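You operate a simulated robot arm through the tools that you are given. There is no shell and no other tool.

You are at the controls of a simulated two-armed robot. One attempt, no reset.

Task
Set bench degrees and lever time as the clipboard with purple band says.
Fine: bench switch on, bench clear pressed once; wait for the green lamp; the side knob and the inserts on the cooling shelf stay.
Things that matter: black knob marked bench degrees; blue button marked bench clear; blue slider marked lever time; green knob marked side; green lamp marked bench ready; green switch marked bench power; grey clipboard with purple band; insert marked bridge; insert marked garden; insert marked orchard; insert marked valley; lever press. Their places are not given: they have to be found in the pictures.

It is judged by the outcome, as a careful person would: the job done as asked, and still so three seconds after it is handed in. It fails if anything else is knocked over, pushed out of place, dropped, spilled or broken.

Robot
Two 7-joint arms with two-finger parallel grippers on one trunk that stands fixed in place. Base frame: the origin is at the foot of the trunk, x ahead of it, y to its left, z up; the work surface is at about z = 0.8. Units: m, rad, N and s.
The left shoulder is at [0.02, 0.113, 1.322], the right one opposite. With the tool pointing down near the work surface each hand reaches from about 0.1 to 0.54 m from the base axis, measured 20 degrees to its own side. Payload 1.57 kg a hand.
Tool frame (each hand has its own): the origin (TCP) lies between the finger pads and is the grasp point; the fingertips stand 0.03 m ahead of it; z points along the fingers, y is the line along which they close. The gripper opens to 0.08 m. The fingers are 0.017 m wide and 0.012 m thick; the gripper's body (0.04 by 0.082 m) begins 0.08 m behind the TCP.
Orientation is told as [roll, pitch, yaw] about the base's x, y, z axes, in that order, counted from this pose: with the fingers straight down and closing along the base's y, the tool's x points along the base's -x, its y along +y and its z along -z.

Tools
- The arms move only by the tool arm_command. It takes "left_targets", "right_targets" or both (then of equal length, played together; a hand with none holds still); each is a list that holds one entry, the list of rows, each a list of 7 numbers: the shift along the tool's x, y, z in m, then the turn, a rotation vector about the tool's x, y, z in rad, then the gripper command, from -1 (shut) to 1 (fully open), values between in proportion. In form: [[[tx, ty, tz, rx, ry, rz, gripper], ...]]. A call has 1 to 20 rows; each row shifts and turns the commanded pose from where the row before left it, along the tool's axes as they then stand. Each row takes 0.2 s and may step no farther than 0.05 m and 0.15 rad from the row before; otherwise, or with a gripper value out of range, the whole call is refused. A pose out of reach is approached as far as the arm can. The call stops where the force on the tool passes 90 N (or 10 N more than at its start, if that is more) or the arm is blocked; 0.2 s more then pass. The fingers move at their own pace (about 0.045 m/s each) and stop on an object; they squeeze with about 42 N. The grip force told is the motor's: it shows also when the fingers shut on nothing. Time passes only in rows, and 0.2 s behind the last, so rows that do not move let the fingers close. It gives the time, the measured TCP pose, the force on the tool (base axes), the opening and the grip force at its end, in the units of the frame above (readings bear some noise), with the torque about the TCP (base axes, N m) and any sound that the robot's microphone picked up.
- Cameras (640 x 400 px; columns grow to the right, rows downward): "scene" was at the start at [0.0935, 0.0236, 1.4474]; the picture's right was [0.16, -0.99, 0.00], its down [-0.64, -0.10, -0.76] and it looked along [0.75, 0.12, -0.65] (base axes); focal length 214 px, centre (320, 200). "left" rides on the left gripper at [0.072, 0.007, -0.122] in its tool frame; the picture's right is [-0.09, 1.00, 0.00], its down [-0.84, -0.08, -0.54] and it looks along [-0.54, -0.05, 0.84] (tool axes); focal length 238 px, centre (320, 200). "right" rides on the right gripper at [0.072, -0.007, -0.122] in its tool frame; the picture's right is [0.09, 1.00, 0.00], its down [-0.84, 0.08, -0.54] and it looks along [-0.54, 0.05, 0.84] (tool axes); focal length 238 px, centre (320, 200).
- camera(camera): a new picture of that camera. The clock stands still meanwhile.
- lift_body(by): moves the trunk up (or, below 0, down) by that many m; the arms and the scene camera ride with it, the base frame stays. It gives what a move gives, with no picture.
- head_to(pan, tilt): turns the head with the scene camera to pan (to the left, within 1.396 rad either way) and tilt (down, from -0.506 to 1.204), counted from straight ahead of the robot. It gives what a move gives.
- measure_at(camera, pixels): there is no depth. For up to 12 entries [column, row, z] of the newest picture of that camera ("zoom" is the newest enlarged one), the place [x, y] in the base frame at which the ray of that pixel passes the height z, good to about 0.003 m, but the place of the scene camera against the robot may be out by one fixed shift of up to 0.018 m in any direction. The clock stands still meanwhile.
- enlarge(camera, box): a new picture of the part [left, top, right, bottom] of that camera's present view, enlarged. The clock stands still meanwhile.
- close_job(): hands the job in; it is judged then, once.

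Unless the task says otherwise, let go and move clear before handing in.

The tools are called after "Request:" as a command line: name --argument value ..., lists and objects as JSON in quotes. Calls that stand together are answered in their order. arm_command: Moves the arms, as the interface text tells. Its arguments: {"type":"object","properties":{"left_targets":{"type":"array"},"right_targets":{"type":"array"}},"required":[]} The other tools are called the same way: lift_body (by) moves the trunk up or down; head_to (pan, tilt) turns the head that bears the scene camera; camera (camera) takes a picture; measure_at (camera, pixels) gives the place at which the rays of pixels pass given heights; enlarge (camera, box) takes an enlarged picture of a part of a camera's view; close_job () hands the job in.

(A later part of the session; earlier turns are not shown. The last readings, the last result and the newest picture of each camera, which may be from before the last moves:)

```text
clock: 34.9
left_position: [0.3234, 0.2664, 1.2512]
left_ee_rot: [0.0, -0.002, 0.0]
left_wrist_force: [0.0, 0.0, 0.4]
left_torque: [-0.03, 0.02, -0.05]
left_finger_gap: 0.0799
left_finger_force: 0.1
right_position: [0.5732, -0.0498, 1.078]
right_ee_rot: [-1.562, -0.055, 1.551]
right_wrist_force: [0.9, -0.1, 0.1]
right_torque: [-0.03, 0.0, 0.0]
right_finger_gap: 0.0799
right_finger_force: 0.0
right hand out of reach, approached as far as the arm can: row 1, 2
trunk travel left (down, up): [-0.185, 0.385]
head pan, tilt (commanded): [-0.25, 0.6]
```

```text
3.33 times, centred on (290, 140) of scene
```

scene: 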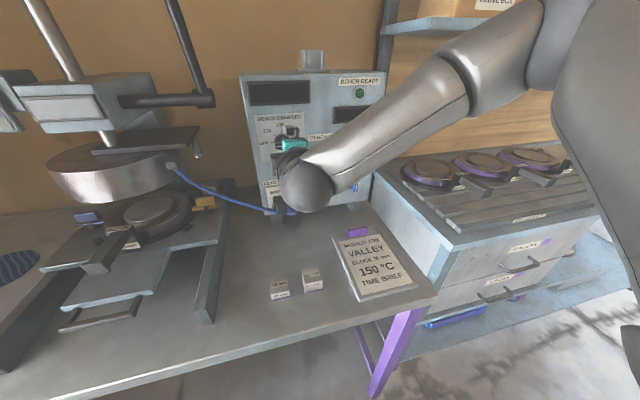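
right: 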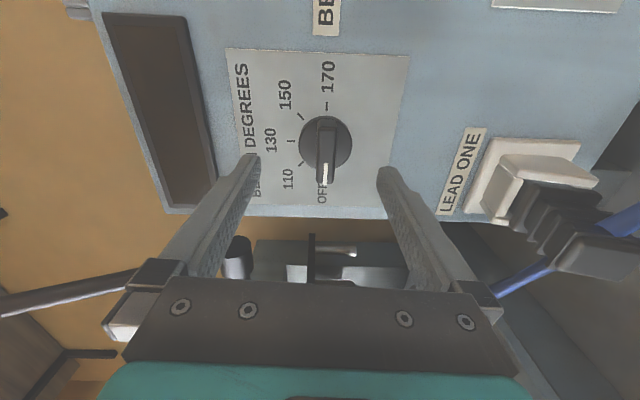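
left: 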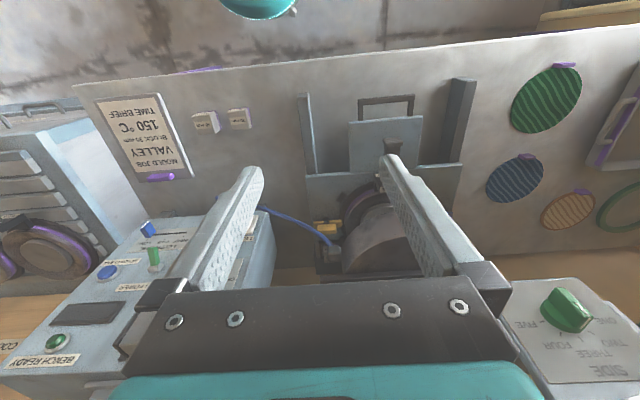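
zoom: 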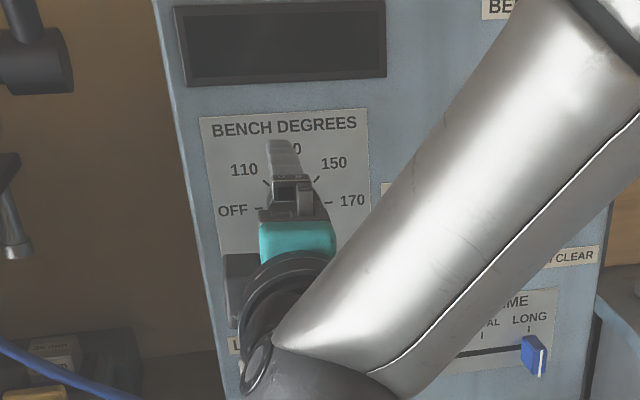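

The hand drifted to (0.573,-0.050,1.078) because the fully level pose is just past the limit. I'll ease the pitch down by 0.08 rad and re-centre on the knob axis.

Request:
arm_command --right_targets '[[[0, 0, 0, -0.08, 0, 0, 1], [0.0082, 0.0015, 0, 0, 0, 0, 1], [0, 0, 0.006, 0, 0, 0, 1], [0, 0, 0, 0, 0, 0, 1]]]'

Request:
enlarge --camera "right" --box '[220, 60, 420, 210]'

```text
clock: 35.9
left_position: [0.323, 0.2654, 1.2533]
left_ee_rot: [0.0, -0.001, 0.0]
left_wrist_force: [-0.8, -0.1, 0.2]
left_torque: [0.02, 0.0, -0.02]
left_finger_gap: 0.08
left_finger_force: 0.0
right_position: [0.5791, -0.0593, 1.0746]
right_ee_rot: [-1.488, -0.055, 1.557]
right_wrist_force: [0.4, 0.2, 0.7]
right_torque: [0.02, 0.02, -0.01]
right_finger_gap: 0.0801
right_finger_force: 0.2
trunk travel left (down, up): [-0.185, 0.385]
head pan, tilt (commanded): [-0.25, 0.6]
```

```text
2.67 times, centred on (320, 135) of right
```

zoom: 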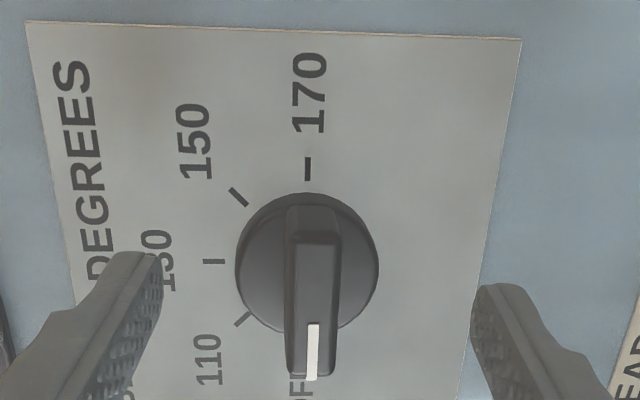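

The hand is now centred at (0.579,-0.059,1.075) with no reach warnings, and the fingers straddle the knob. I'll close on the bar.

Request:
arm_command --right_targets '[[[0, 0, 0, 0, 0, 0, 0.3], [0, 0, 0, 0, 0, 0, -0.2], [0, 0, 0, 0, 0, 0, -0.6], [0, 0, 0, 0, 0, 0, -1], [0, 0, 0, 0, 0, 0, -1], [0, 0, 0, 0, 0, 0, -1]]]'

Request:
enlarge --camera "right" --box '[220, 60, 420, 210]'

```text
clock: 37.3
left_position: [0.3218, 0.2655, 1.253]
left_ee_rot: [-0.001, 0.001, 0.001]
left_wrist_force: [0.7, 0.7, 0.4]
left_torque: [0.02, 0.02, -0.01]
left_finger_gap: 0.0801
left_finger_force: 0.2
right_position: [0.5801, -0.0597, 1.0773]
right_ee_rot: [-1.493, -0.054, 1.557]
right_wrist_force: [2.4, -0.5, 6.6]
right_torque: [-0.04, -0.52, -0.04]
right_finger_gap: 0.0142
right_finger_force: 30.1
trunk travel left (down, up): [-0.185, 0.385]
head pan, tilt (commanded): [-0.25, 0.6]
```

```text
2.67 times, centred on (320, 135) of right
```

zoom: 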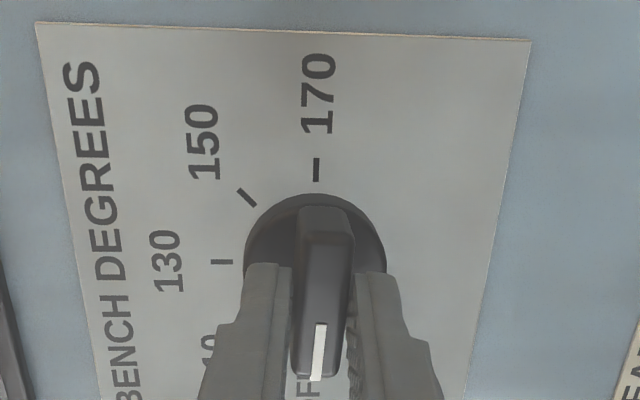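

The fingers have gripped the bar (gap 0.014, about 30 N) and the hand settled at z 1.077. I'll ease up 2 mm and turn about the tool axis toward 110, then check.

Request:
arm_command --right_targets '[[[0, -0.002, 0, 0, 0, 0.1, -1], [0, 0, 0, 0, 0, 0.15, -1], [0, 0, 0, 0, 0, 0.15, -1], [0, 0, 0, 0, 0, 0.15, -1], [0, 0, 0, 0, 0, 0.15, -1], [0, 0, 0, 0, 0, 0, -1]]]'

Request:
camera --camera "right"

```text
clock: 38.7
left_position: [0.3221, 0.2655, 1.252]
left_ee_rot: [-0.001, -0.001, -0.001]
left_wrist_force: [1.0, 0.6, 0.2]
left_torque: [0.01, 0.01, -0.01]
left_finger_gap: 0.08
left_finger_force: 0.0
right_position: [0.5793, -0.0602, 1.0774]
right_ee_rot: [-1.458, -0.752, 1.485]
right_wrist_force: [1.6, -1.3, 3.0]
right_torque: [0.01, -0.82, 0.18]
right_finger_gap: 0.0136
right_finger_force: 30.3
trunk travel left (down, up): [-0.185, 0.385]
head pan, tilt (commanded): [-0.25, 0.6]
```

```text
taken
```

right: 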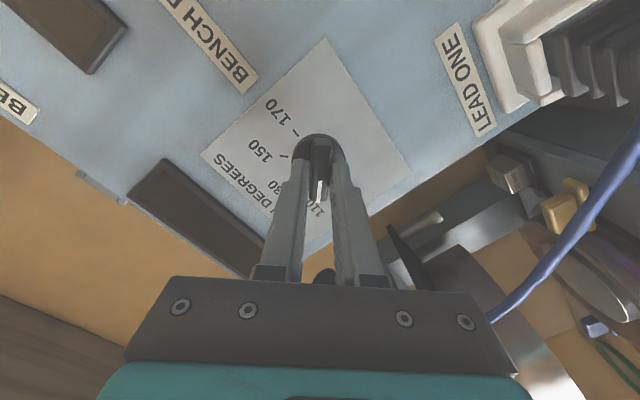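

The knob turned with the hand: its white mark now sits near 110 at (320,200), with little torque about the axis. I'll turn the remaining ~1.6 rad to 150.

Request:
arm_command --right_targets '[[[0, 0, 0, 0, 0, 0.15, -1], [0, 0, 0, 0, 0, 0.15, -1], [0, 0, 0, 0, 0, 0.15, -1], [0, 0, 0, 0, 0, 0.15, -1], [0, 0, 0, 0, 0, 0.15, -1], [0, 0, 0, 0, 0, 0.15, -1], [0, 0, 0, 0, 0, 0.15, -1], [0, 0, 0, 0, 0, 0.15, -1], [0, 0, 0, 0, 0, 0.15, -1], [0, 0, 0, 0, 0, 0.15, -1], [0, 0, 0, 0, 0, 0.08, -1], [0, 0, 0, 0, 0, 0, -1]]]'

Request:
camera --camera "right"

Request:
enlarge --camera "scene" --box '[230, 80, 350, 200]'

```text
clock: 41.3
left_position: [0.3213, 0.2648, 1.2513]
left_ee_rot: [0.001, -0.002, 0.0]
left_wrist_force: [-0.5, -0.1, -0.2]
left_torque: [-0.02, 0.0, -0.02]
left_finger_gap: 0.0799
left_finger_force: 0.1
right_position: [0.5799, -0.0603, 1.0766]
right_ee_rot: [1.449, -0.803, -1.492]
right_wrist_force: [-1.8, -5.4, 1.7]
right_torque: [0.0, 0.08, 0.52]
right_finger_gap: 0.0138
right_finger_force: 30.4
trunk travel left (down, up): [-0.185, 0.385]
head pan, tilt (commanded): [-0.25, 0.6]
```

```text
taken
```

right: 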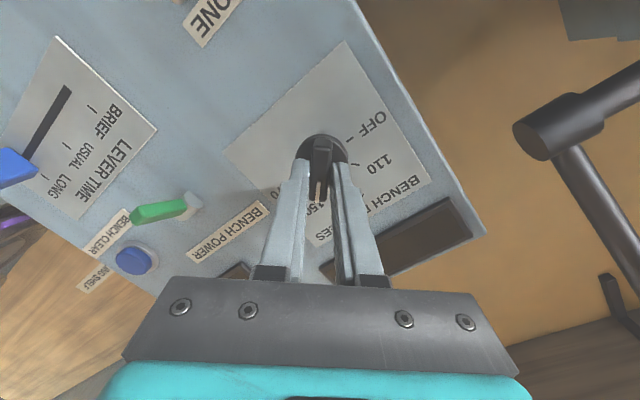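

```text
3.33 times, centred on (290, 140) of scene
```

zoom: 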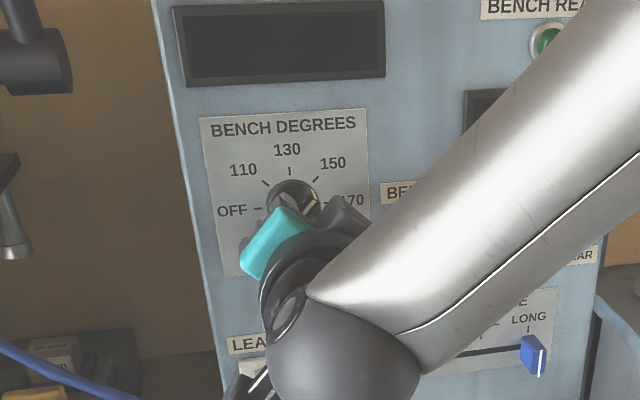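

The knob now appears to point toward 150, with the mark at (320,190) in the right view. I'll enlarge to check before letting go.

Request:
enlarge --camera "right" --box '[250, 100, 400, 250]'

Request:
enlarge --camera "scene" --box '[265, 110, 325, 160]'

```text
2.67 times, centred on (325, 175) of right
```

zoom: 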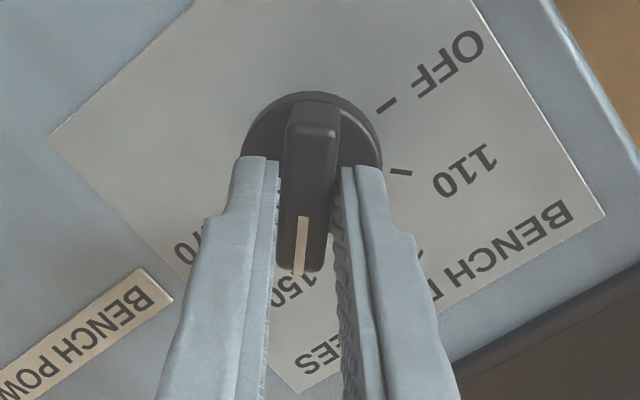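

```text
8.00 times, centred on (295, 135) of scene
```

zoom: 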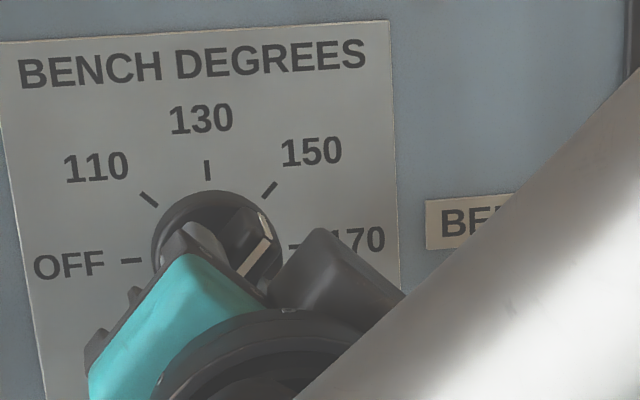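

The bar sits between the pads, pointing to the 150 numeral at zoom (295,290). I'll open the fingers a bit and back straight off to check.

Request:
arm_command --right_targets '[[[0, 0, 0, 0, 0, 0, 0.2], [0, 0, 0, 0, 0, 0, 0.2], [0, 0, 0, 0, 0, 0, 0.2], [0, 0, -0.02, 0, 0, 0, 0.2], [0, 0, -0.04, 0, 0, 0, 0.2], [0, 0, -0.03, 0, 0, 0, 0.2], [0, 0, 0, 0, 0, 0, 0.2]]]'

Request:
camera --camera "right"

Request:
enlarge --camera "scene" --box '[250, 100, 330, 160]'

```text
clock: 42.9
left_position: [0.3222, 0.2665, 1.2515]
left_ee_rot: [0.001, 0.0, -0.001]
left_wrist_force: [0.7, -0.6, -0.3]
left_torque: [-0.01, -0.01, 0.01]
left_finger_gap: 0.0801
left_finger_force: 0.0
right_position: [0.4905, -0.0604, 1.0858]
right_ee_rot: [1.452, -0.806, -1.494]
right_wrist_force: [0.1, 0.5, 0.5]
right_torque: [-0.02, -0.02, 0.02]
right_finger_gap: 0.0482
right_finger_force: 0.1
trunk travel left (down, up): [-0.185, 0.385]
head pan, tilt (commanded): [-0.25, 0.6]
```

```text
taken
```

right: 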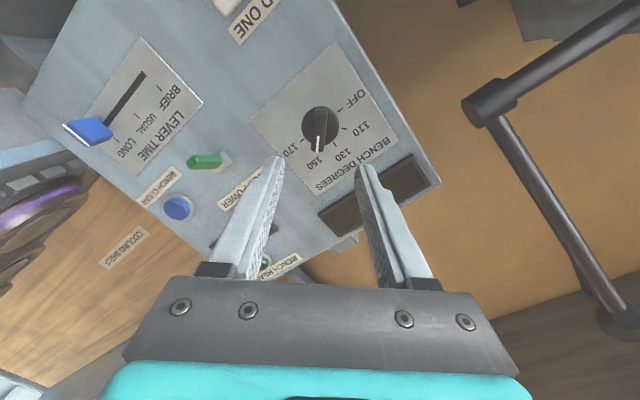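

```text
6.67 times, centred on (290, 130) of scene
```

zoom: 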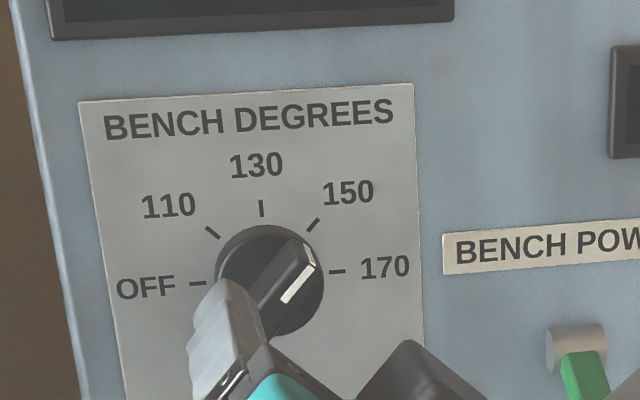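

The white mark now points up and right at the 150 tick in the scene zoom, (297,277) to (315,250). I'll confirm with an enlarged right view.

Request:
enlarge --camera "right" --box '[250, 60, 400, 200]'

```text
2.86 times, centred on (325, 130) of right
```

zoom: 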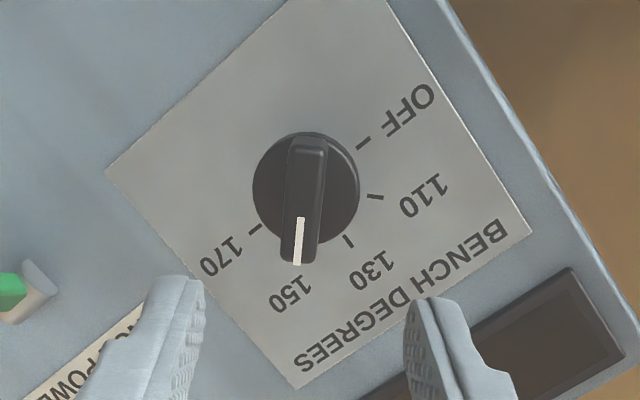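

The knob is set at 150. Next is the slider at LONG (y≈-0.262, z≈0.92), so I'll roll the hand back so that the fingers close sideways and pitch it down, staying clear of the panel.

Request:
arm_command --right_targets '[[[0, 0, -0.01, 0, 0, -0.15, 0], [0, 0, -0.01, 0, 0, -0.15, 0], [0, 0, 0, 0, 0, -0.15, 0], [0, 0, 0, 0, 0, -0.15, 0], [0, 0, 0, 0, 0, -0.15, 0], [0, 0, 0, 0, 0, -0.045, 0], [0, 0, 0, 0, 0.15, 0, 0], [0, 0, 0, 0, 0.15, 0, 0], [0, 0, 0, 0, 0.15, 0, 0], [0, 0, 0, 0, 0.1, 0, 0], [0, 0, 0, 0, 0, 0, 0]]]'

Request:
camera --camera "right"

Request:
camera --camera "scene"

```text
clock: 45.3
left_position: [0.3228, 0.267, 1.2514]
left_ee_rot: [0.0, 0.0, 0.001]
left_wrist_force: [0.3, -0.8, 0.4]
left_torque: [0.01, 0.01, 0.0]
left_finger_gap: 0.08
left_finger_force: 0.0
right_position: [0.4701, -0.0581, 1.0857]
right_ee_rot: [-0.056, -0.935, 0.039]
right_wrist_force: [0.1, 0.3, 0.0]
right_torque: [0.03, 0.02, 0.01]
right_finger_gap: 0.04
right_finger_force: 0.1
trunk travel left (down, up): [-0.185, 0.385]
head pan, tilt (commanded): [-0.25, 0.6]
```

```text
taken
```

right: 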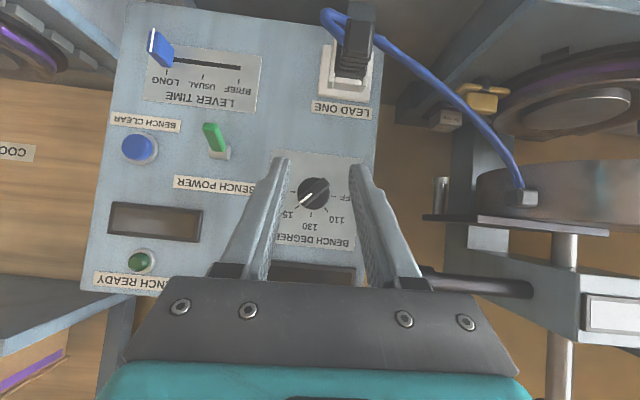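

```text
taken
```

scene: 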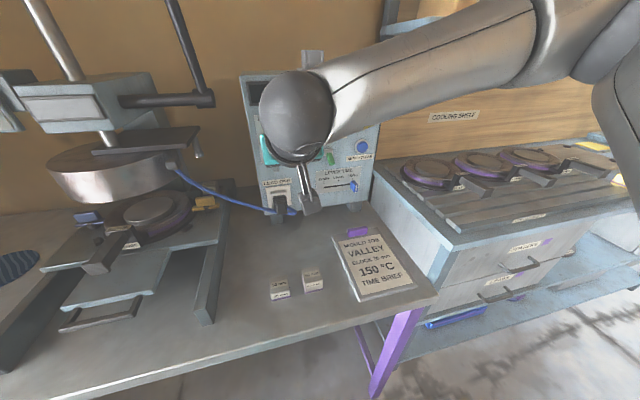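

The hand is pitched 0.935 rad at (0.470,-0.058,1.086). Before going low, I'll measure where the cooling shelf's left edge runs, since it stands close to the slider.

Request:
measure_at --camera "scene" --pixels '[[453, 248, 0.9], [453, 248, 0.95], [453, 248, 1.0], [400, 190, 0.9], [400, 190, 0.95], [400, 190, 1.0], [353, 186, 0.92], [430, 175, 1.0]]'

Request:
enlarge --camera "scene" --box '[330, 120, 500, 270]'

Request:
enlarge --camera "right" --box '[100, 0, 280, 130]'

```text
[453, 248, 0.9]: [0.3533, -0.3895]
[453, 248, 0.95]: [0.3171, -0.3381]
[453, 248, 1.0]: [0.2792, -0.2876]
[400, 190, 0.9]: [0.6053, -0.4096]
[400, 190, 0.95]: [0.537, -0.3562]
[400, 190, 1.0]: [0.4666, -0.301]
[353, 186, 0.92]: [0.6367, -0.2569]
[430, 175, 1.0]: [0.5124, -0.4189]
```

```text
2.67 times, centred on (415, 195) of scene
```

zoom: 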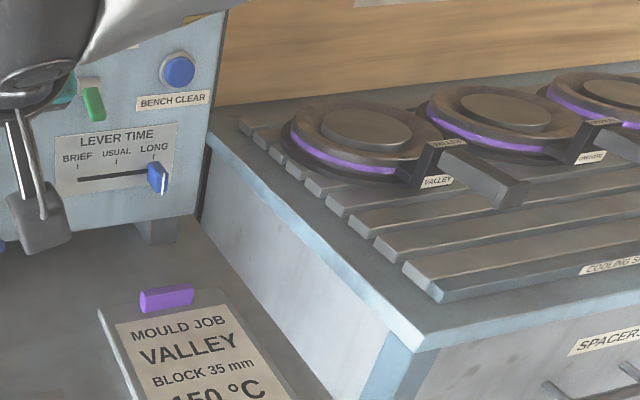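

```text
3.08 times, centred on (190, 65) of right
```

zoom: 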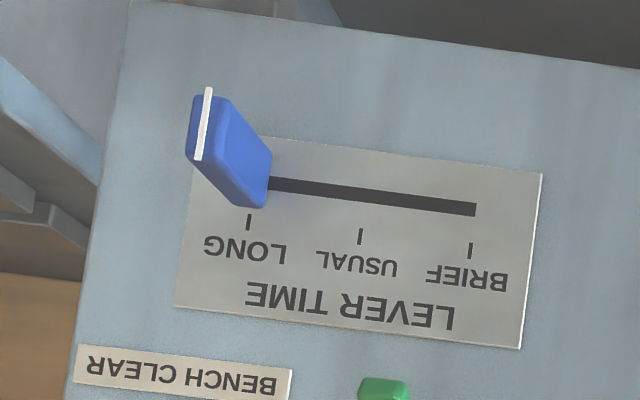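

The shelf's left top edge runs from zoom (205,150) to (415,345). Measuring both ends at a few heights will give its height and y.

Request:
measure_at --camera "scene" --pixels '[[372, 176.5, 0.9], [372, 176.5, 0.95], [372, 176.5, 1.0], [450.6, 249.3, 0.9], [450.6, 249.3, 0.95], [450.6, 249.3, 1.0], [411, 213, 0.9], [411, 213, 0.95]]'

```text
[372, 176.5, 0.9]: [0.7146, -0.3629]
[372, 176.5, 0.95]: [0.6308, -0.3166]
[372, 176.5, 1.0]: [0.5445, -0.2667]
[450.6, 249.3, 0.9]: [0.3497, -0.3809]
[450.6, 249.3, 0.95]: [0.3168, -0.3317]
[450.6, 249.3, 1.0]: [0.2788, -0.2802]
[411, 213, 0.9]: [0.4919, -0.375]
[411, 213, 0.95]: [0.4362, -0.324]
```

The shelf edge lies near y -0.32 to -0.33, leaving a narrow but usable margin beside the slider. I'll move to the slider's right-hand area in two stages, ending short of the handle with a 0.04 m finger gap.

Request:
arm_command --right_targets '[[[0.0064, -0.0404, 0.0125, 0, 0, 0, 0], [0.0064, -0.0404, 0.0125, 0, 0, 0, 0], [0.0064, -0.0404, 0.0125, 0, 0, 0, 0], [0.0064, -0.0404, 0.0125, 0, 0, 0, 0], [0.0064, -0.0404, 0.0125, 0, 0, 0, 0], [0, 0, 0, 0, 0, 0, 0]]]'

Request:
camera --camera "right"

Request:
camera --camera "scene"

```text
clock: 46.7
left_position: [0.3214, 0.2661, 1.2529]
left_ee_rot: [0.001, 0.001, 0.0]
left_wrist_force: [-0.4, -0.4, -0.1]
left_torque: [-0.01, 0.02, 0.0]
left_finger_gap: 0.0801
left_finger_force: 0.1
right_position: [0.4989, -0.262, 1.0302]
right_ee_rot: [-0.056, -0.938, 0.039]
right_wrist_force: [0.2, 0.0, -0.8]
right_torque: [0.01, 0.01, -0.01]
right_finger_gap: 0.0399
right_finger_force: 0.0
trunk travel left (down, up): [-0.185, 0.385]
head pan, tilt (commanded): [-0.25, 0.6]
```

```text
taken
```

right: 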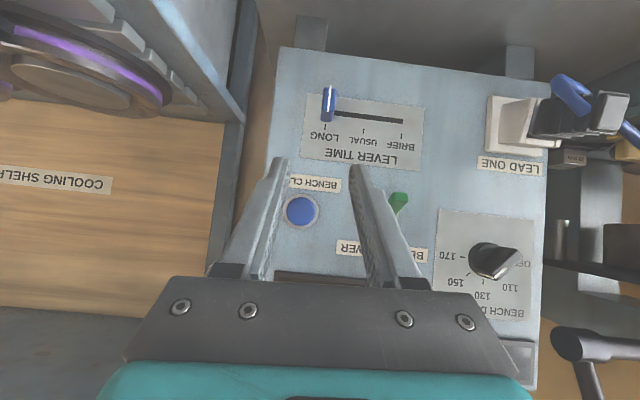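

```text
taken
```

scene: 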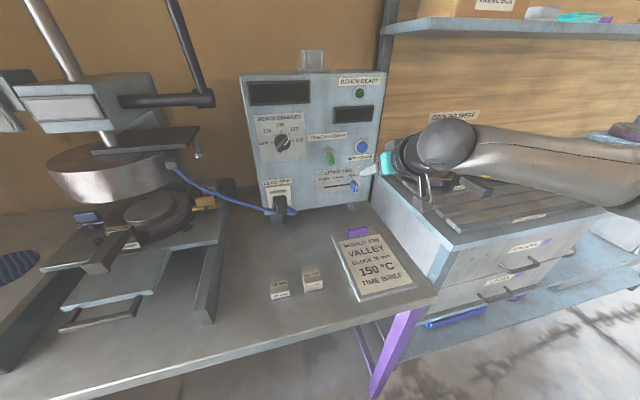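

The slider handle shows at (328,103), centred between the fingers, and I compute it at y≈-0.261, z≈0.922. I'll descend to just in front of it and check.

Request:
arm_command --right_targets '[[[0.0221, 0.0014, 0.0349, 0, 0, 0, 0], [0.0221, 0.0014, 0.0349, 0, 0, 0, 0], [0, 0, 0, 0, 0, 0, 0]]]'

Request:
camera --camera "right"

Request:
camera --camera "scene"

```text
clock: 47.5
left_position: [0.3225, 0.2647, 1.252]
left_ee_rot: [0.0, 0.001, 0.0]
left_wrist_force: [-0.1, -0.1, -0.4]
left_torque: [-0.02, 0.01, 0.02]
left_finger_gap: 0.0802
left_finger_force: 0.0
right_position: [0.5302, -0.2627, 0.9531]
right_ee_rot: [-0.055, -0.936, 0.037]
right_wrist_force: [-0.3, 0.2, -0.9]
right_torque: [0.0, -0.04, -0.01]
right_finger_gap: 0.0399
right_finger_force: 0.1
trunk travel left (down, up): [-0.185, 0.385]
head pan, tilt (commanded): [-0.25, 0.6]
```

```text
taken
```

right: 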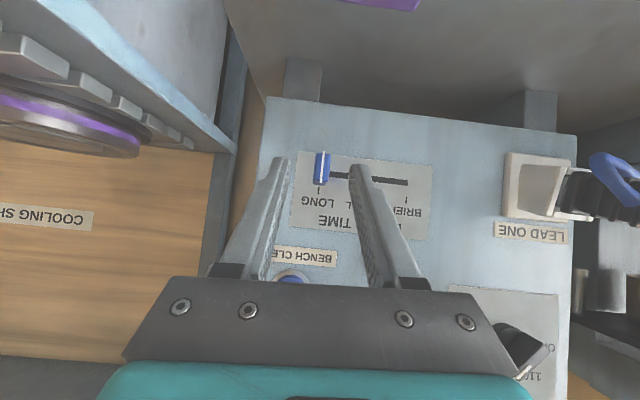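

```text
taken
```

scene: 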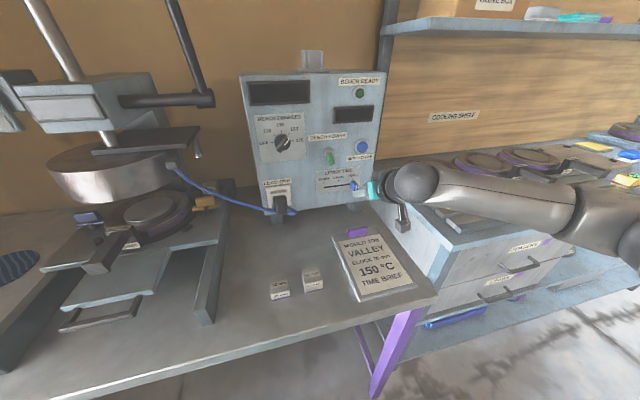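

The handle at (322,167) lies between the two fingertips, and the arm is clear of the shelf. I'll slide forward around it and close gently.

Request:
arm_command --right_targets '[[[-0.0098, 0.001, 0.0301, 0, 0, 0, 0], [-0.0098, 0.001, 0.0281, 0, 0, 0, 0], [0, 0, 0, 0, 0, 0, 0], [0, 0, 0, 0, 0, 0, -0.4], [0, 0, 0, 0, 0, 0, -1], [0, 0, 0, 0, 0, 0, -1]]]'

Request:
camera --camera "right"

```text
clock: 48.9
left_position: [0.3226, 0.2646, 1.2521]
left_ee_rot: [0.0, 0.0, 0.002]
left_wrist_force: [-0.4, 0.7, -0.3]
left_torque: [0.03, 0.0, 0.0]
left_finger_gap: 0.0799
left_finger_force: 0.1
right_position: [0.5893, -0.2603, 0.9331]
right_ee_rot: [-0.05, -0.937, 0.036]
right_wrist_force: [1.3, 1.9, -1.8]
right_torque: [0.61, -0.04, 0.37]
right_finger_gap: 0.0141
right_finger_force: 24.1
trunk travel left (down, up): [-0.185, 0.385]
head pan, tilt (commanded): [-0.25, 0.6]
```

```text
taken
```

right: 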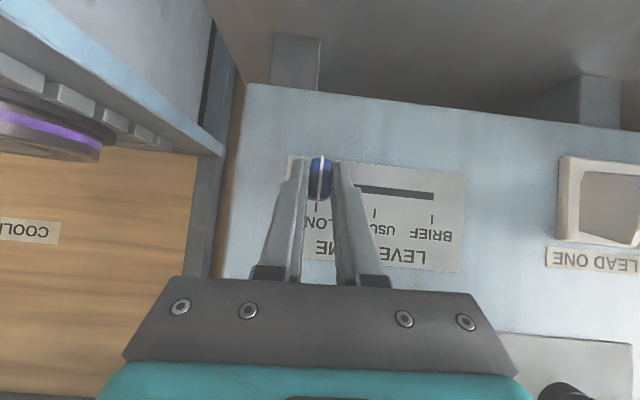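

The fingers hold the slider handle (gap 0.014) at y -0.260. I'll drag it along +y by about 0.09 m to BRIEF.

Request:
arm_command --right_targets '[[[-0.0003, 0.0151, -0.0004, 0, 0, 0, -1], [-0.0003, 0.0151, -0.0004, 0, 0, 0, -1], [-0.0003, 0.0151, -0.0004, 0, 0, 0, -1], [-0.0003, 0.0151, -0.0004, 0, 0, 0, -1], [-0.0003, 0.0151, -0.0004, 0, 0, 0, -1], [-0.0003, 0.0148, -0.0004, 0, 0, 0, -1], [0, 0, 0, 0, 0, 0, -1]]]'

Request:
camera --camera "right"

Request:
enlarge --camera "scene" --box '[300, 120, 400, 220]'

```text
clock: 50.5
left_position: [0.3231, 0.2662, 1.2507]
left_ee_rot: [-0.002, 0.001, 0.001]
left_wrist_force: [-0.1, -0.6, 0.5]
left_torque: [-0.03, 0.01, 0.0]
left_finger_gap: 0.0799
left_finger_force: 0.1
right_position: [0.589, -0.1705, 0.9351]
right_ee_rot: [-0.054, -0.938, 0.039]
right_wrist_force: [6.2, 0.4, -1.1]
right_torque: [0.81, 0.03, 0.41]
right_finger_gap: 0.014
right_finger_force: 30.1
trunk travel left (down, up): [-0.185, 0.385]
head pan, tilt (commanded): [-0.25, 0.6]
```

```text
taken
```

right: 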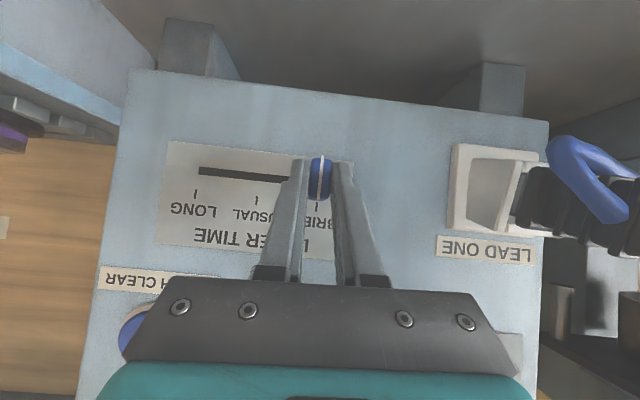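

```text
4.00 times, centred on (350, 170) of scene
```

zoom: 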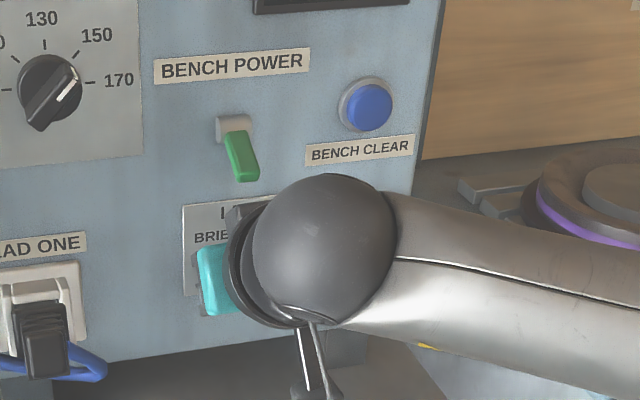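

The handle now lines up with the BRIEF tick at (316,205) in the right view, with almost no side force. I'll open, back off the way I came, and check.

Request:
arm_command --right_targets '[[[0, 0, 0, 0, 0, 0, 0], [0, 0, 0, 0, 0, 0, 0], [0, 0, 0, 0, 0, 0, 0], [0.0098, -0.001, -0.0301, 0, 0, 0, 0], [0.0098, -0.001, -0.0301, 0, 0, 0, 0], [0.0, 0, -0.04, 0, 0, 0, 0], [0, 0, 0, 0, 0, 0, 0]]]'

Request:
camera --camera "right"

Request:
enlarge --camera "scene" --box '[300, 120, 400, 220]'

```text
clock: 52.1
left_position: [0.3225, 0.2649, 1.2519]
left_ee_rot: [-0.001, 0.0, 0.0]
left_wrist_force: [0.4, -0.5, -0.7]
left_torque: [0.01, 0.0, 0.0]
left_finger_gap: 0.0797
left_finger_force: 0.1
right_position: [0.4961, -0.1719, 0.9777]
right_ee_rot: [-0.053, -0.937, 0.04]
right_wrist_force: [1.2, -0.6, 0.2]
right_torque: [0.05, 0.01, -0.01]
right_finger_gap: 0.04
right_finger_force: 0.0
trunk travel left (down, up): [-0.185, 0.385]
head pan, tilt (commanded): [-0.25, 0.6]
```

```text
taken
```

right: 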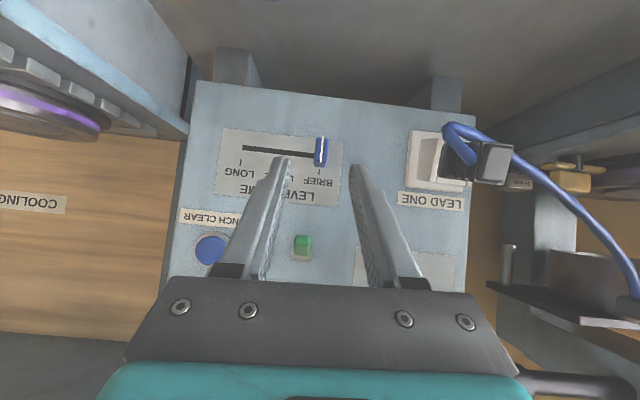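

```text
4.00 times, centred on (350, 170) of scene
```

zoom: 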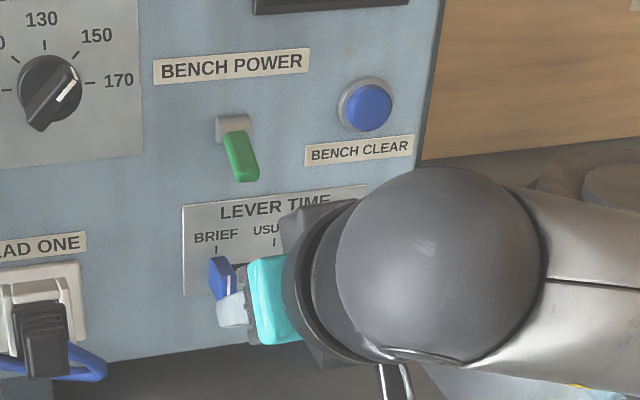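

Request:
enlarge --camera "right" --box '[220, 110, 360, 260]'

```text
2.67 times, centred on (290, 185) of right
```

zoom: 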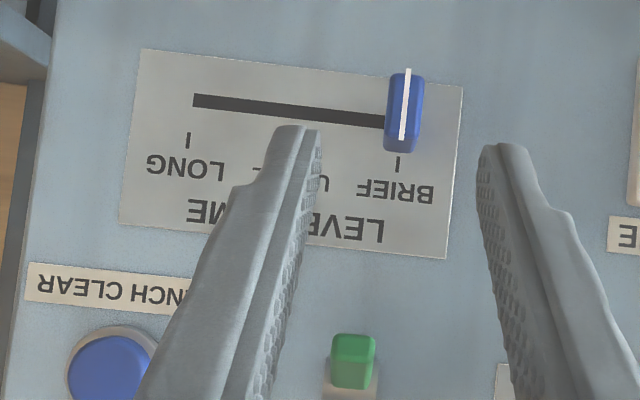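

The slider reads y≈-0.171 against the BRIEF tick at -0.171, so it is set. Next is the switch: I'll close the fingers, pitch nearer to level, and come to a point in front of and below the green lever.

Request:
arm_command --right_targets '[[[0, 0, 0, 0, -0.12, 0, -1], [0, 0, 0, 0, -0.12, 0, -1], [0, 0, 0, 0, -0.12, 0, -1], [-0.0092, -0.0035, 0.0196, 0, 0, 0, -1], [-0.0092, -0.0036, 0.0196, 0, 0, 0, -1], [0, 0, 0, 0, 0, 0, -1]]]'

Request:
camera --camera "right"

Request:
enlarge --camera "scene" --box '[300, 120, 400, 220]'

```text
clock: 53.5
left_position: [0.3222, 0.2669, 1.2528]
left_ee_rot: [-0.001, -0.001, -0.002]
left_wrist_force: [-0.3, 0.6, 0.0]
left_torque: [0.02, 0.0, 0.02]
left_finger_gap: 0.0801
left_finger_force: 0.1
right_position: [0.5403, -0.1775, 0.9766]
right_ee_rot: [-0.064, -1.057, 0.051]
right_wrist_force: [-0.1, 0.0, -0.4]
right_torque: [-0.02, 0.01, 0.02]
right_finger_gap: 0.0
right_finger_force: 21.1
right hand out of reach, approached as far as the arm can: row 2, 3
trunk travel left (down, up): [-0.185, 0.385]
head pan, tilt (commanded): [-0.25, 0.6]
```

```text
taken
```

right: 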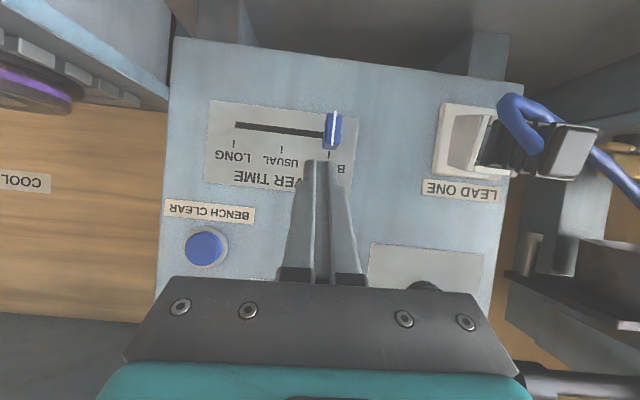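

```text
4.00 times, centred on (350, 170) of scene
```

zoom: 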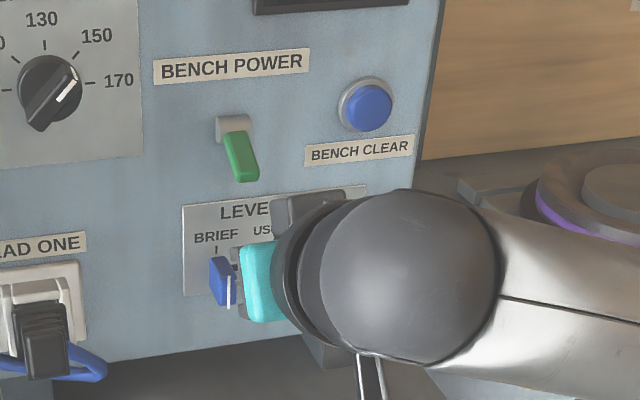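

The switch lever is just above and ahead of the closed fingers, with the hand pitched 1.06 rad at (0.540,-0.178,0.977). I'll move in under the lever and push up in small steps.

Request:
arm_command --right_targets '[[[-0.0152, -0.0009, 0.0141, 0, 0, 0, -1], [-0.0152, -0.0009, 0.014, 0, 0, 0, -1], [0, 0, 0, 0, 0, 0, -1]]]'

Request:
camera --camera "right"

Request:
enlarge --camera "scene" --box '[300, 120, 400, 220]'

```text
clock: 54.3
left_position: [0.3224, 0.2652, 1.252]
left_ee_rot: [0.001, 0.001, 0.0]
left_wrist_force: [0.4, -0.7, 0.0]
left_torque: [0.03, 0.01, -0.01]
left_finger_gap: 0.0802
left_finger_force: 0.0
right_position: [0.5792, -0.1796, 0.9886]
right_ee_rot: [-0.068, -1.057, 0.054]
right_wrist_force: [-0.9, 0.3, 0.8]
right_torque: [0.02, -0.01, 0.0]
right_finger_gap: 0.0002
right_finger_force: 21.5
trunk travel left (down, up): [-0.185, 0.385]
head pan, tilt (commanded): [-0.25, 0.6]
```

```text
taken
```

right: 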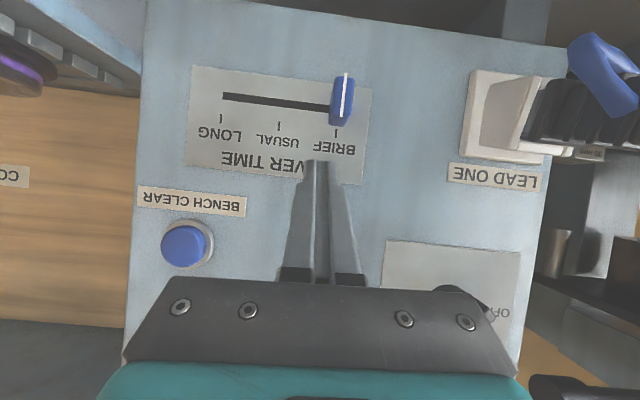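

```text
4.00 times, centred on (350, 170) of scene
```

zoom: 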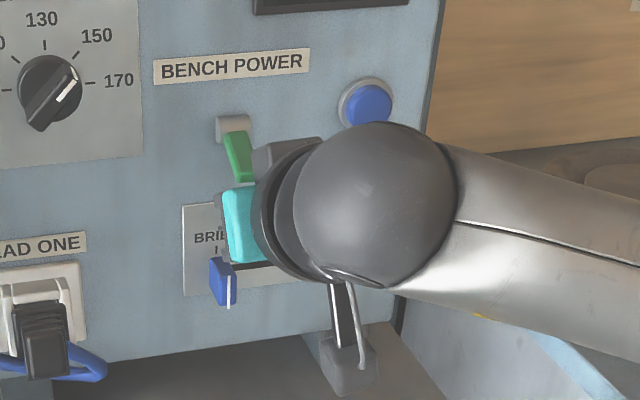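

There is no contact force yet, and the closed fingertips sit under the lever at scene zoom (240,155). I'll push straight up in 1 cm steps.

Request:
arm_command --right_targets '[[[-0.0087, -0.0003, -0.0049, 0, 0, 0, -1], [-0.0087, -0.0003, -0.0049, 0, 0, 0, -1], [-0.0087, -0.0003, -0.0049, 0, 0, 0, -1], [-0.0087, -0.0003, -0.0049, 0, 0, 0, -1], [0, 0, 0, 0, 0, 0, -1]]]'

Request:
enlarge --camera "scene" --box '[300, 120, 400, 220]'

Request:
camera --camera "right"

```text
clock: 55.5
left_position: [0.3211, 0.2659, 1.2517]
left_ee_rot: [0.001, 0.0, 0.001]
left_wrist_force: [0.0, 0.7, -0.3]
left_torque: [0.05, 0.01, 0.01]
left_finger_gap: 0.0799
left_finger_force: 0.1
right_position: [0.5791, -0.1791, 1.0287]
right_ee_rot: [-0.066, -1.058, 0.051]
right_wrist_force: [-0.1, 0.0, 0.0]
right_torque: [-0.01, 0.0, 0.02]
right_finger_gap: 0.0002
right_finger_force: 21.2
trunk travel left (down, up): [-0.185, 0.385]
head pan, tilt (commanded): [-0.25, 0.6]
heard: click
```

```text
4.00 times, centred on (350, 170) of scene
```

zoom: 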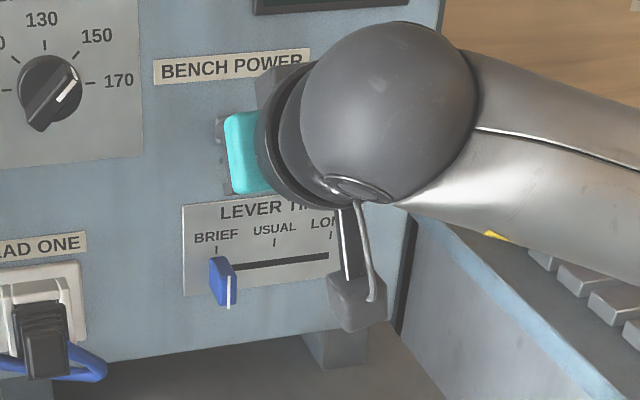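

```text
taken
```

right: 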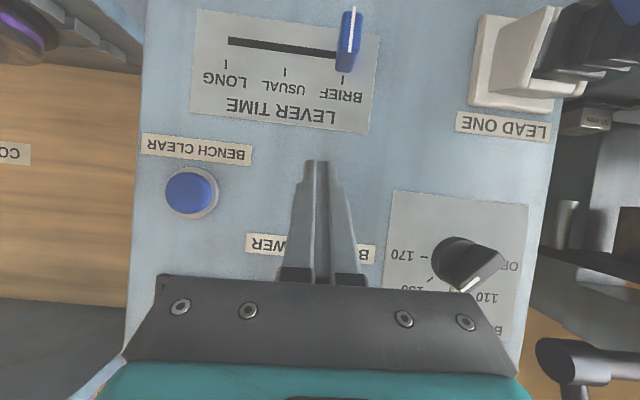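

A click was heard, so the switch has likely flipped. I'll back straight off and check the lever and the displays.

Request:
arm_command --right_targets '[[[0.0196, -0.0002, -0.0348, 0, 0, 0, -1], [0.0196, -0.0002, -0.0348, 0, 0, 0, -1], [0, 0, 0, 0, 0, 0, -1]]]'

Request:
camera --camera "right"

Request:
enlarge --camera "scene" --box '[235, 65, 395, 225]'

```text
clock: 56.3
left_position: [0.3217, 0.2657, 1.2522]
left_ee_rot: [0.0, -0.001, 0.001]
left_wrist_force: [0.3, -0.5, 0.6]
left_torque: [0.02, 0.01, 0.04]
left_finger_gap: 0.0803
left_finger_force: 0.0
right_position: [0.4973, -0.1799, 1.0293]
right_ee_rot: [-0.066, -1.057, 0.05]
right_wrist_force: [-0.8, 0.0, 0.0]
right_torque: [0.02, 0.0, 0.01]
right_finger_gap: 0.0
right_finger_force: 21.1
trunk travel left (down, up): [-0.185, 0.385]
head pan, tilt (commanded): [-0.25, 0.6]
```

```text
taken
```

right: 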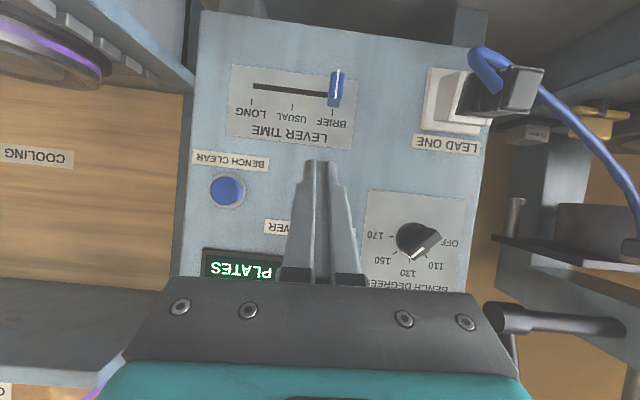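

```text
2.50 times, centred on (315, 145) of scene
```

zoom: 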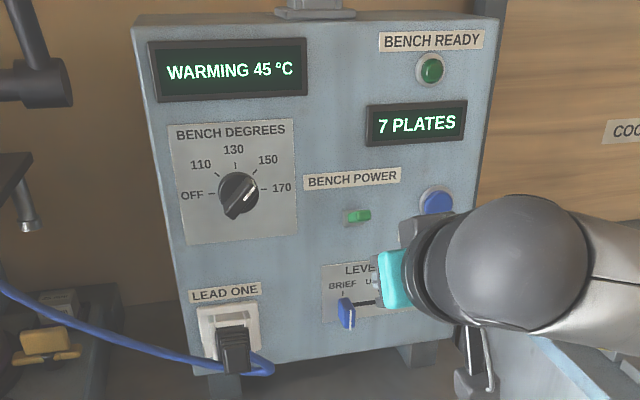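

Power is on: the displays read "WARMING 45 °C" and "7 PLATES", and the slider sits at BRIEF. Next I'll line up the closed fingertips in front of the blue clear button at about (0.62,-0.276,1.043).

Request:
arm_command --right_targets '[[[-0.0131, -0.0323, 0.0111, 0, 0, 0, -1], [-0.0131, -0.0323, 0.0111, 0, 0, 0, -1], [-0.0131, -0.0323, 0.0111, 0, 0, 0, -1], [0, 0, 0, 0, 0, 0, -1]]]'

Request:
camera --camera "right"

Request:
enlarge --camera "scene" --box '[235, 65, 395, 225]'

```text
clock: 57.3
left_position: [0.3227, 0.2662, 1.2525]
left_ee_rot: [-0.003, -0.001, -0.001]
left_wrist_force: [0.1, 0.9, 0.7]
left_torque: [0.03, 0.02, -0.02]
left_finger_gap: 0.0803
left_finger_force: 0.0
right_position: [0.5469, -0.2749, 1.0492]
right_ee_rot: [-0.067, -1.057, 0.052]
right_wrist_force: [-0.4, 0.2, 1.2]
right_torque: [0.0, 0.03, -0.01]
right_finger_gap: 0.0
right_finger_force: 21.4
trunk travel left (down, up): [-0.185, 0.385]
head pan, tilt (commanded): [-0.25, 0.6]
```

```text
taken
```

right: 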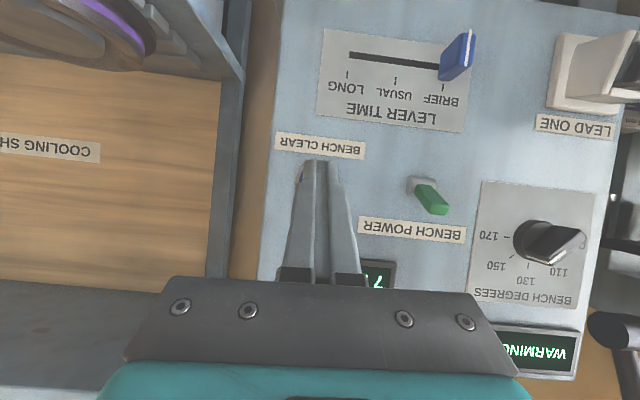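

```text
2.50 times, centred on (315, 145) of scene
```

zoom: 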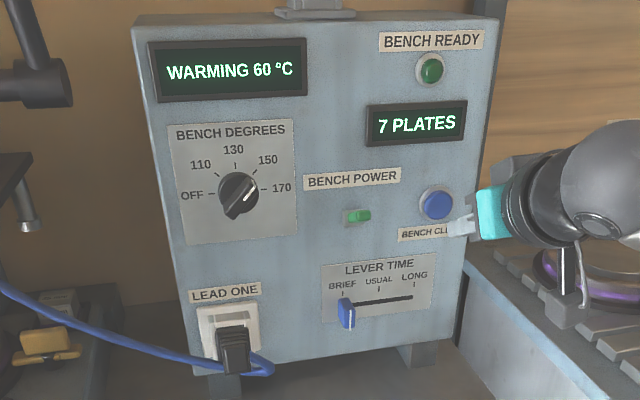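

The fingertips are in line with the button and the plate temperature is rising (60 °C). I'll advance to just short of contact, then press in small steps.

Request:
arm_command --right_targets '[[[-0.0074, 0, 0.0131, 0, 0, 0, -1], [-0.0074, 0, 0.0131, 0, 0, 0, -1], [-0.0025, 0, 0.0044, 0, 0, 0, -1], [0, 0, 0, 0, 0, 0, -1]]]'

Request:
enlarge --camera "scene" --box '[235, 65, 395, 225]'

```text
clock: 58.3
left_position: [0.3221, 0.2668, 1.2514]
left_ee_rot: [-0.001, 0.0, 0.001]
left_wrist_force: [-0.3, 0.5, -0.5]
left_torque: [-0.04, -0.03, 0.04]
left_finger_gap: 0.0801
left_finger_force: 0.0
right_position: [0.5828, -0.2764, 1.049]
right_ee_rot: [-0.066, -1.057, 0.052]
right_wrist_force: [-0.1, -0.2, -0.1]
right_torque: [0.0, 0.0, 0.04]
right_finger_gap: 0.0002
right_finger_force: 21.7
trunk travel left (down, up): [-0.185, 0.385]
head pan, tilt (commanded): [-0.25, 0.6]
```

```text
2.50 times, centred on (315, 145) of scene
```

zoom: 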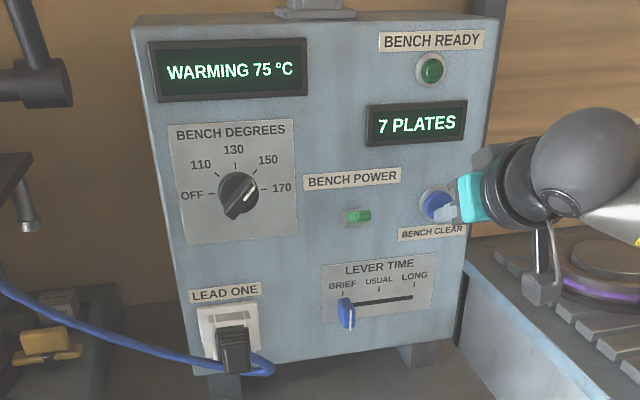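

There is no contact yet, with the fingertip's leading edge at about x 0.613. I'll press on in 3 mm steps and watch the force and for a click.

Request:
arm_command --right_targets '[[[-0.0015, 0, 0.0026, 0, 0, 0, -1], [-0.0015, 0, 0.0026, 0, 0, 0, -1], [-0.0015, 0, 0.0026, 0, 0, 0, -1]]]'

Request:
enlarge --camera "scene" --box '[235, 65, 395, 225]'

```text
clock: 59.1
left_position: [0.3229, 0.2669, 1.2529]
left_ee_rot: [0.0, 0.0, 0.0]
left_wrist_force: [0.1, -0.1, -0.4]
left_torque: [0.02, 0.02, -0.01]
left_finger_gap: 0.08
left_finger_force: 0.0
right_position: [0.5901, -0.2763, 1.0481]
right_ee_rot: [-0.066, -1.058, 0.052]
right_wrist_force: [-2.4, 1.4, -0.2]
right_torque: [-0.02, 0.04, 0.01]
right_finger_gap: 0.0
right_finger_force: 20.8
trunk travel left (down, up): [-0.185, 0.385]
head pan, tilt (commanded): [-0.25, 0.6]
heard: click
```

```text
2.50 times, centred on (315, 145) of scene
```

zoom: 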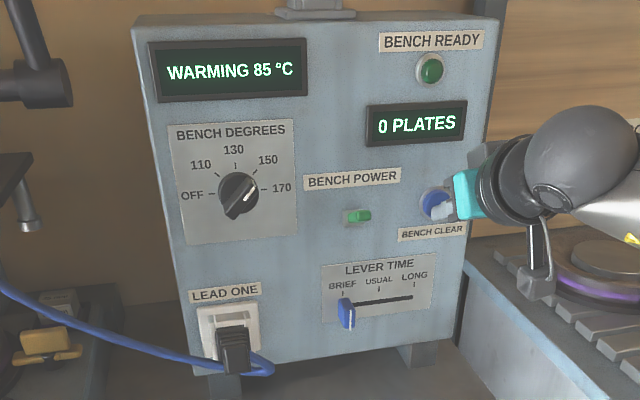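

A click was heard and the counter now reads "0 PLATES", so the single press is done. I'll back straight off, clear of the panel.

Request:
arm_command --right_targets '[[[0.0098, 0, -0.0174, 0, 0, 0, -1], [0.0196, 0, -0.0348, 0, 0, 0, -1], [0.0196, 0, -0.0348, 0, 0, 0, -1], [0, 0, 0, 0, 0, 0, -1]]]'

Request:
enlarge --camera "scene" --box '[235, 65, 395, 225]'

Request:
camera --camera "scene"

```text
clock: 60.1
left_position: [0.3237, 0.2662, 1.2512]
left_ee_rot: [0.001, 0.001, 0.001]
left_wrist_force: [0.7, -0.1, -0.8]
left_torque: [-0.01, 0.02, 0.01]
left_finger_gap: 0.0801
left_finger_force: 0.0
right_position: [0.4898, -0.2769, 1.0489]
right_ee_rot: [-0.067, -1.058, 0.053]
right_wrist_force: [0.0, 0.0, -0.4]
right_torque: [-0.01, 0.01, 0.0]
right_finger_gap: 0.0001
right_finger_force: 21.0
trunk travel left (down, up): [-0.185, 0.385]
head pan, tilt (commanded): [-0.25, 0.6]
```

```text
2.50 times, centred on (315, 145) of scene
```

zoom: 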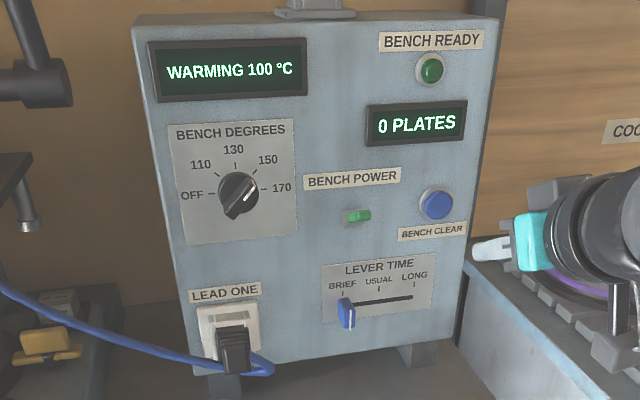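

```text
taken
```

scene: 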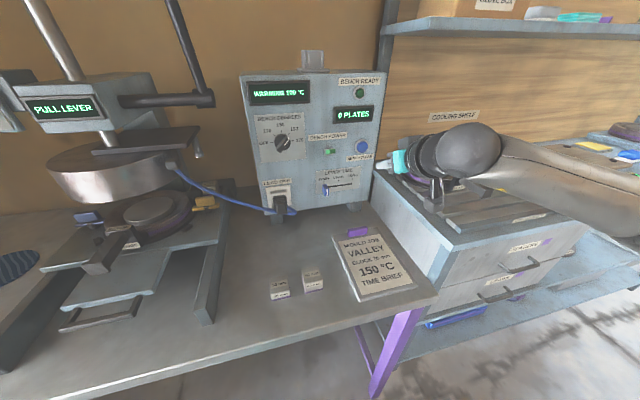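

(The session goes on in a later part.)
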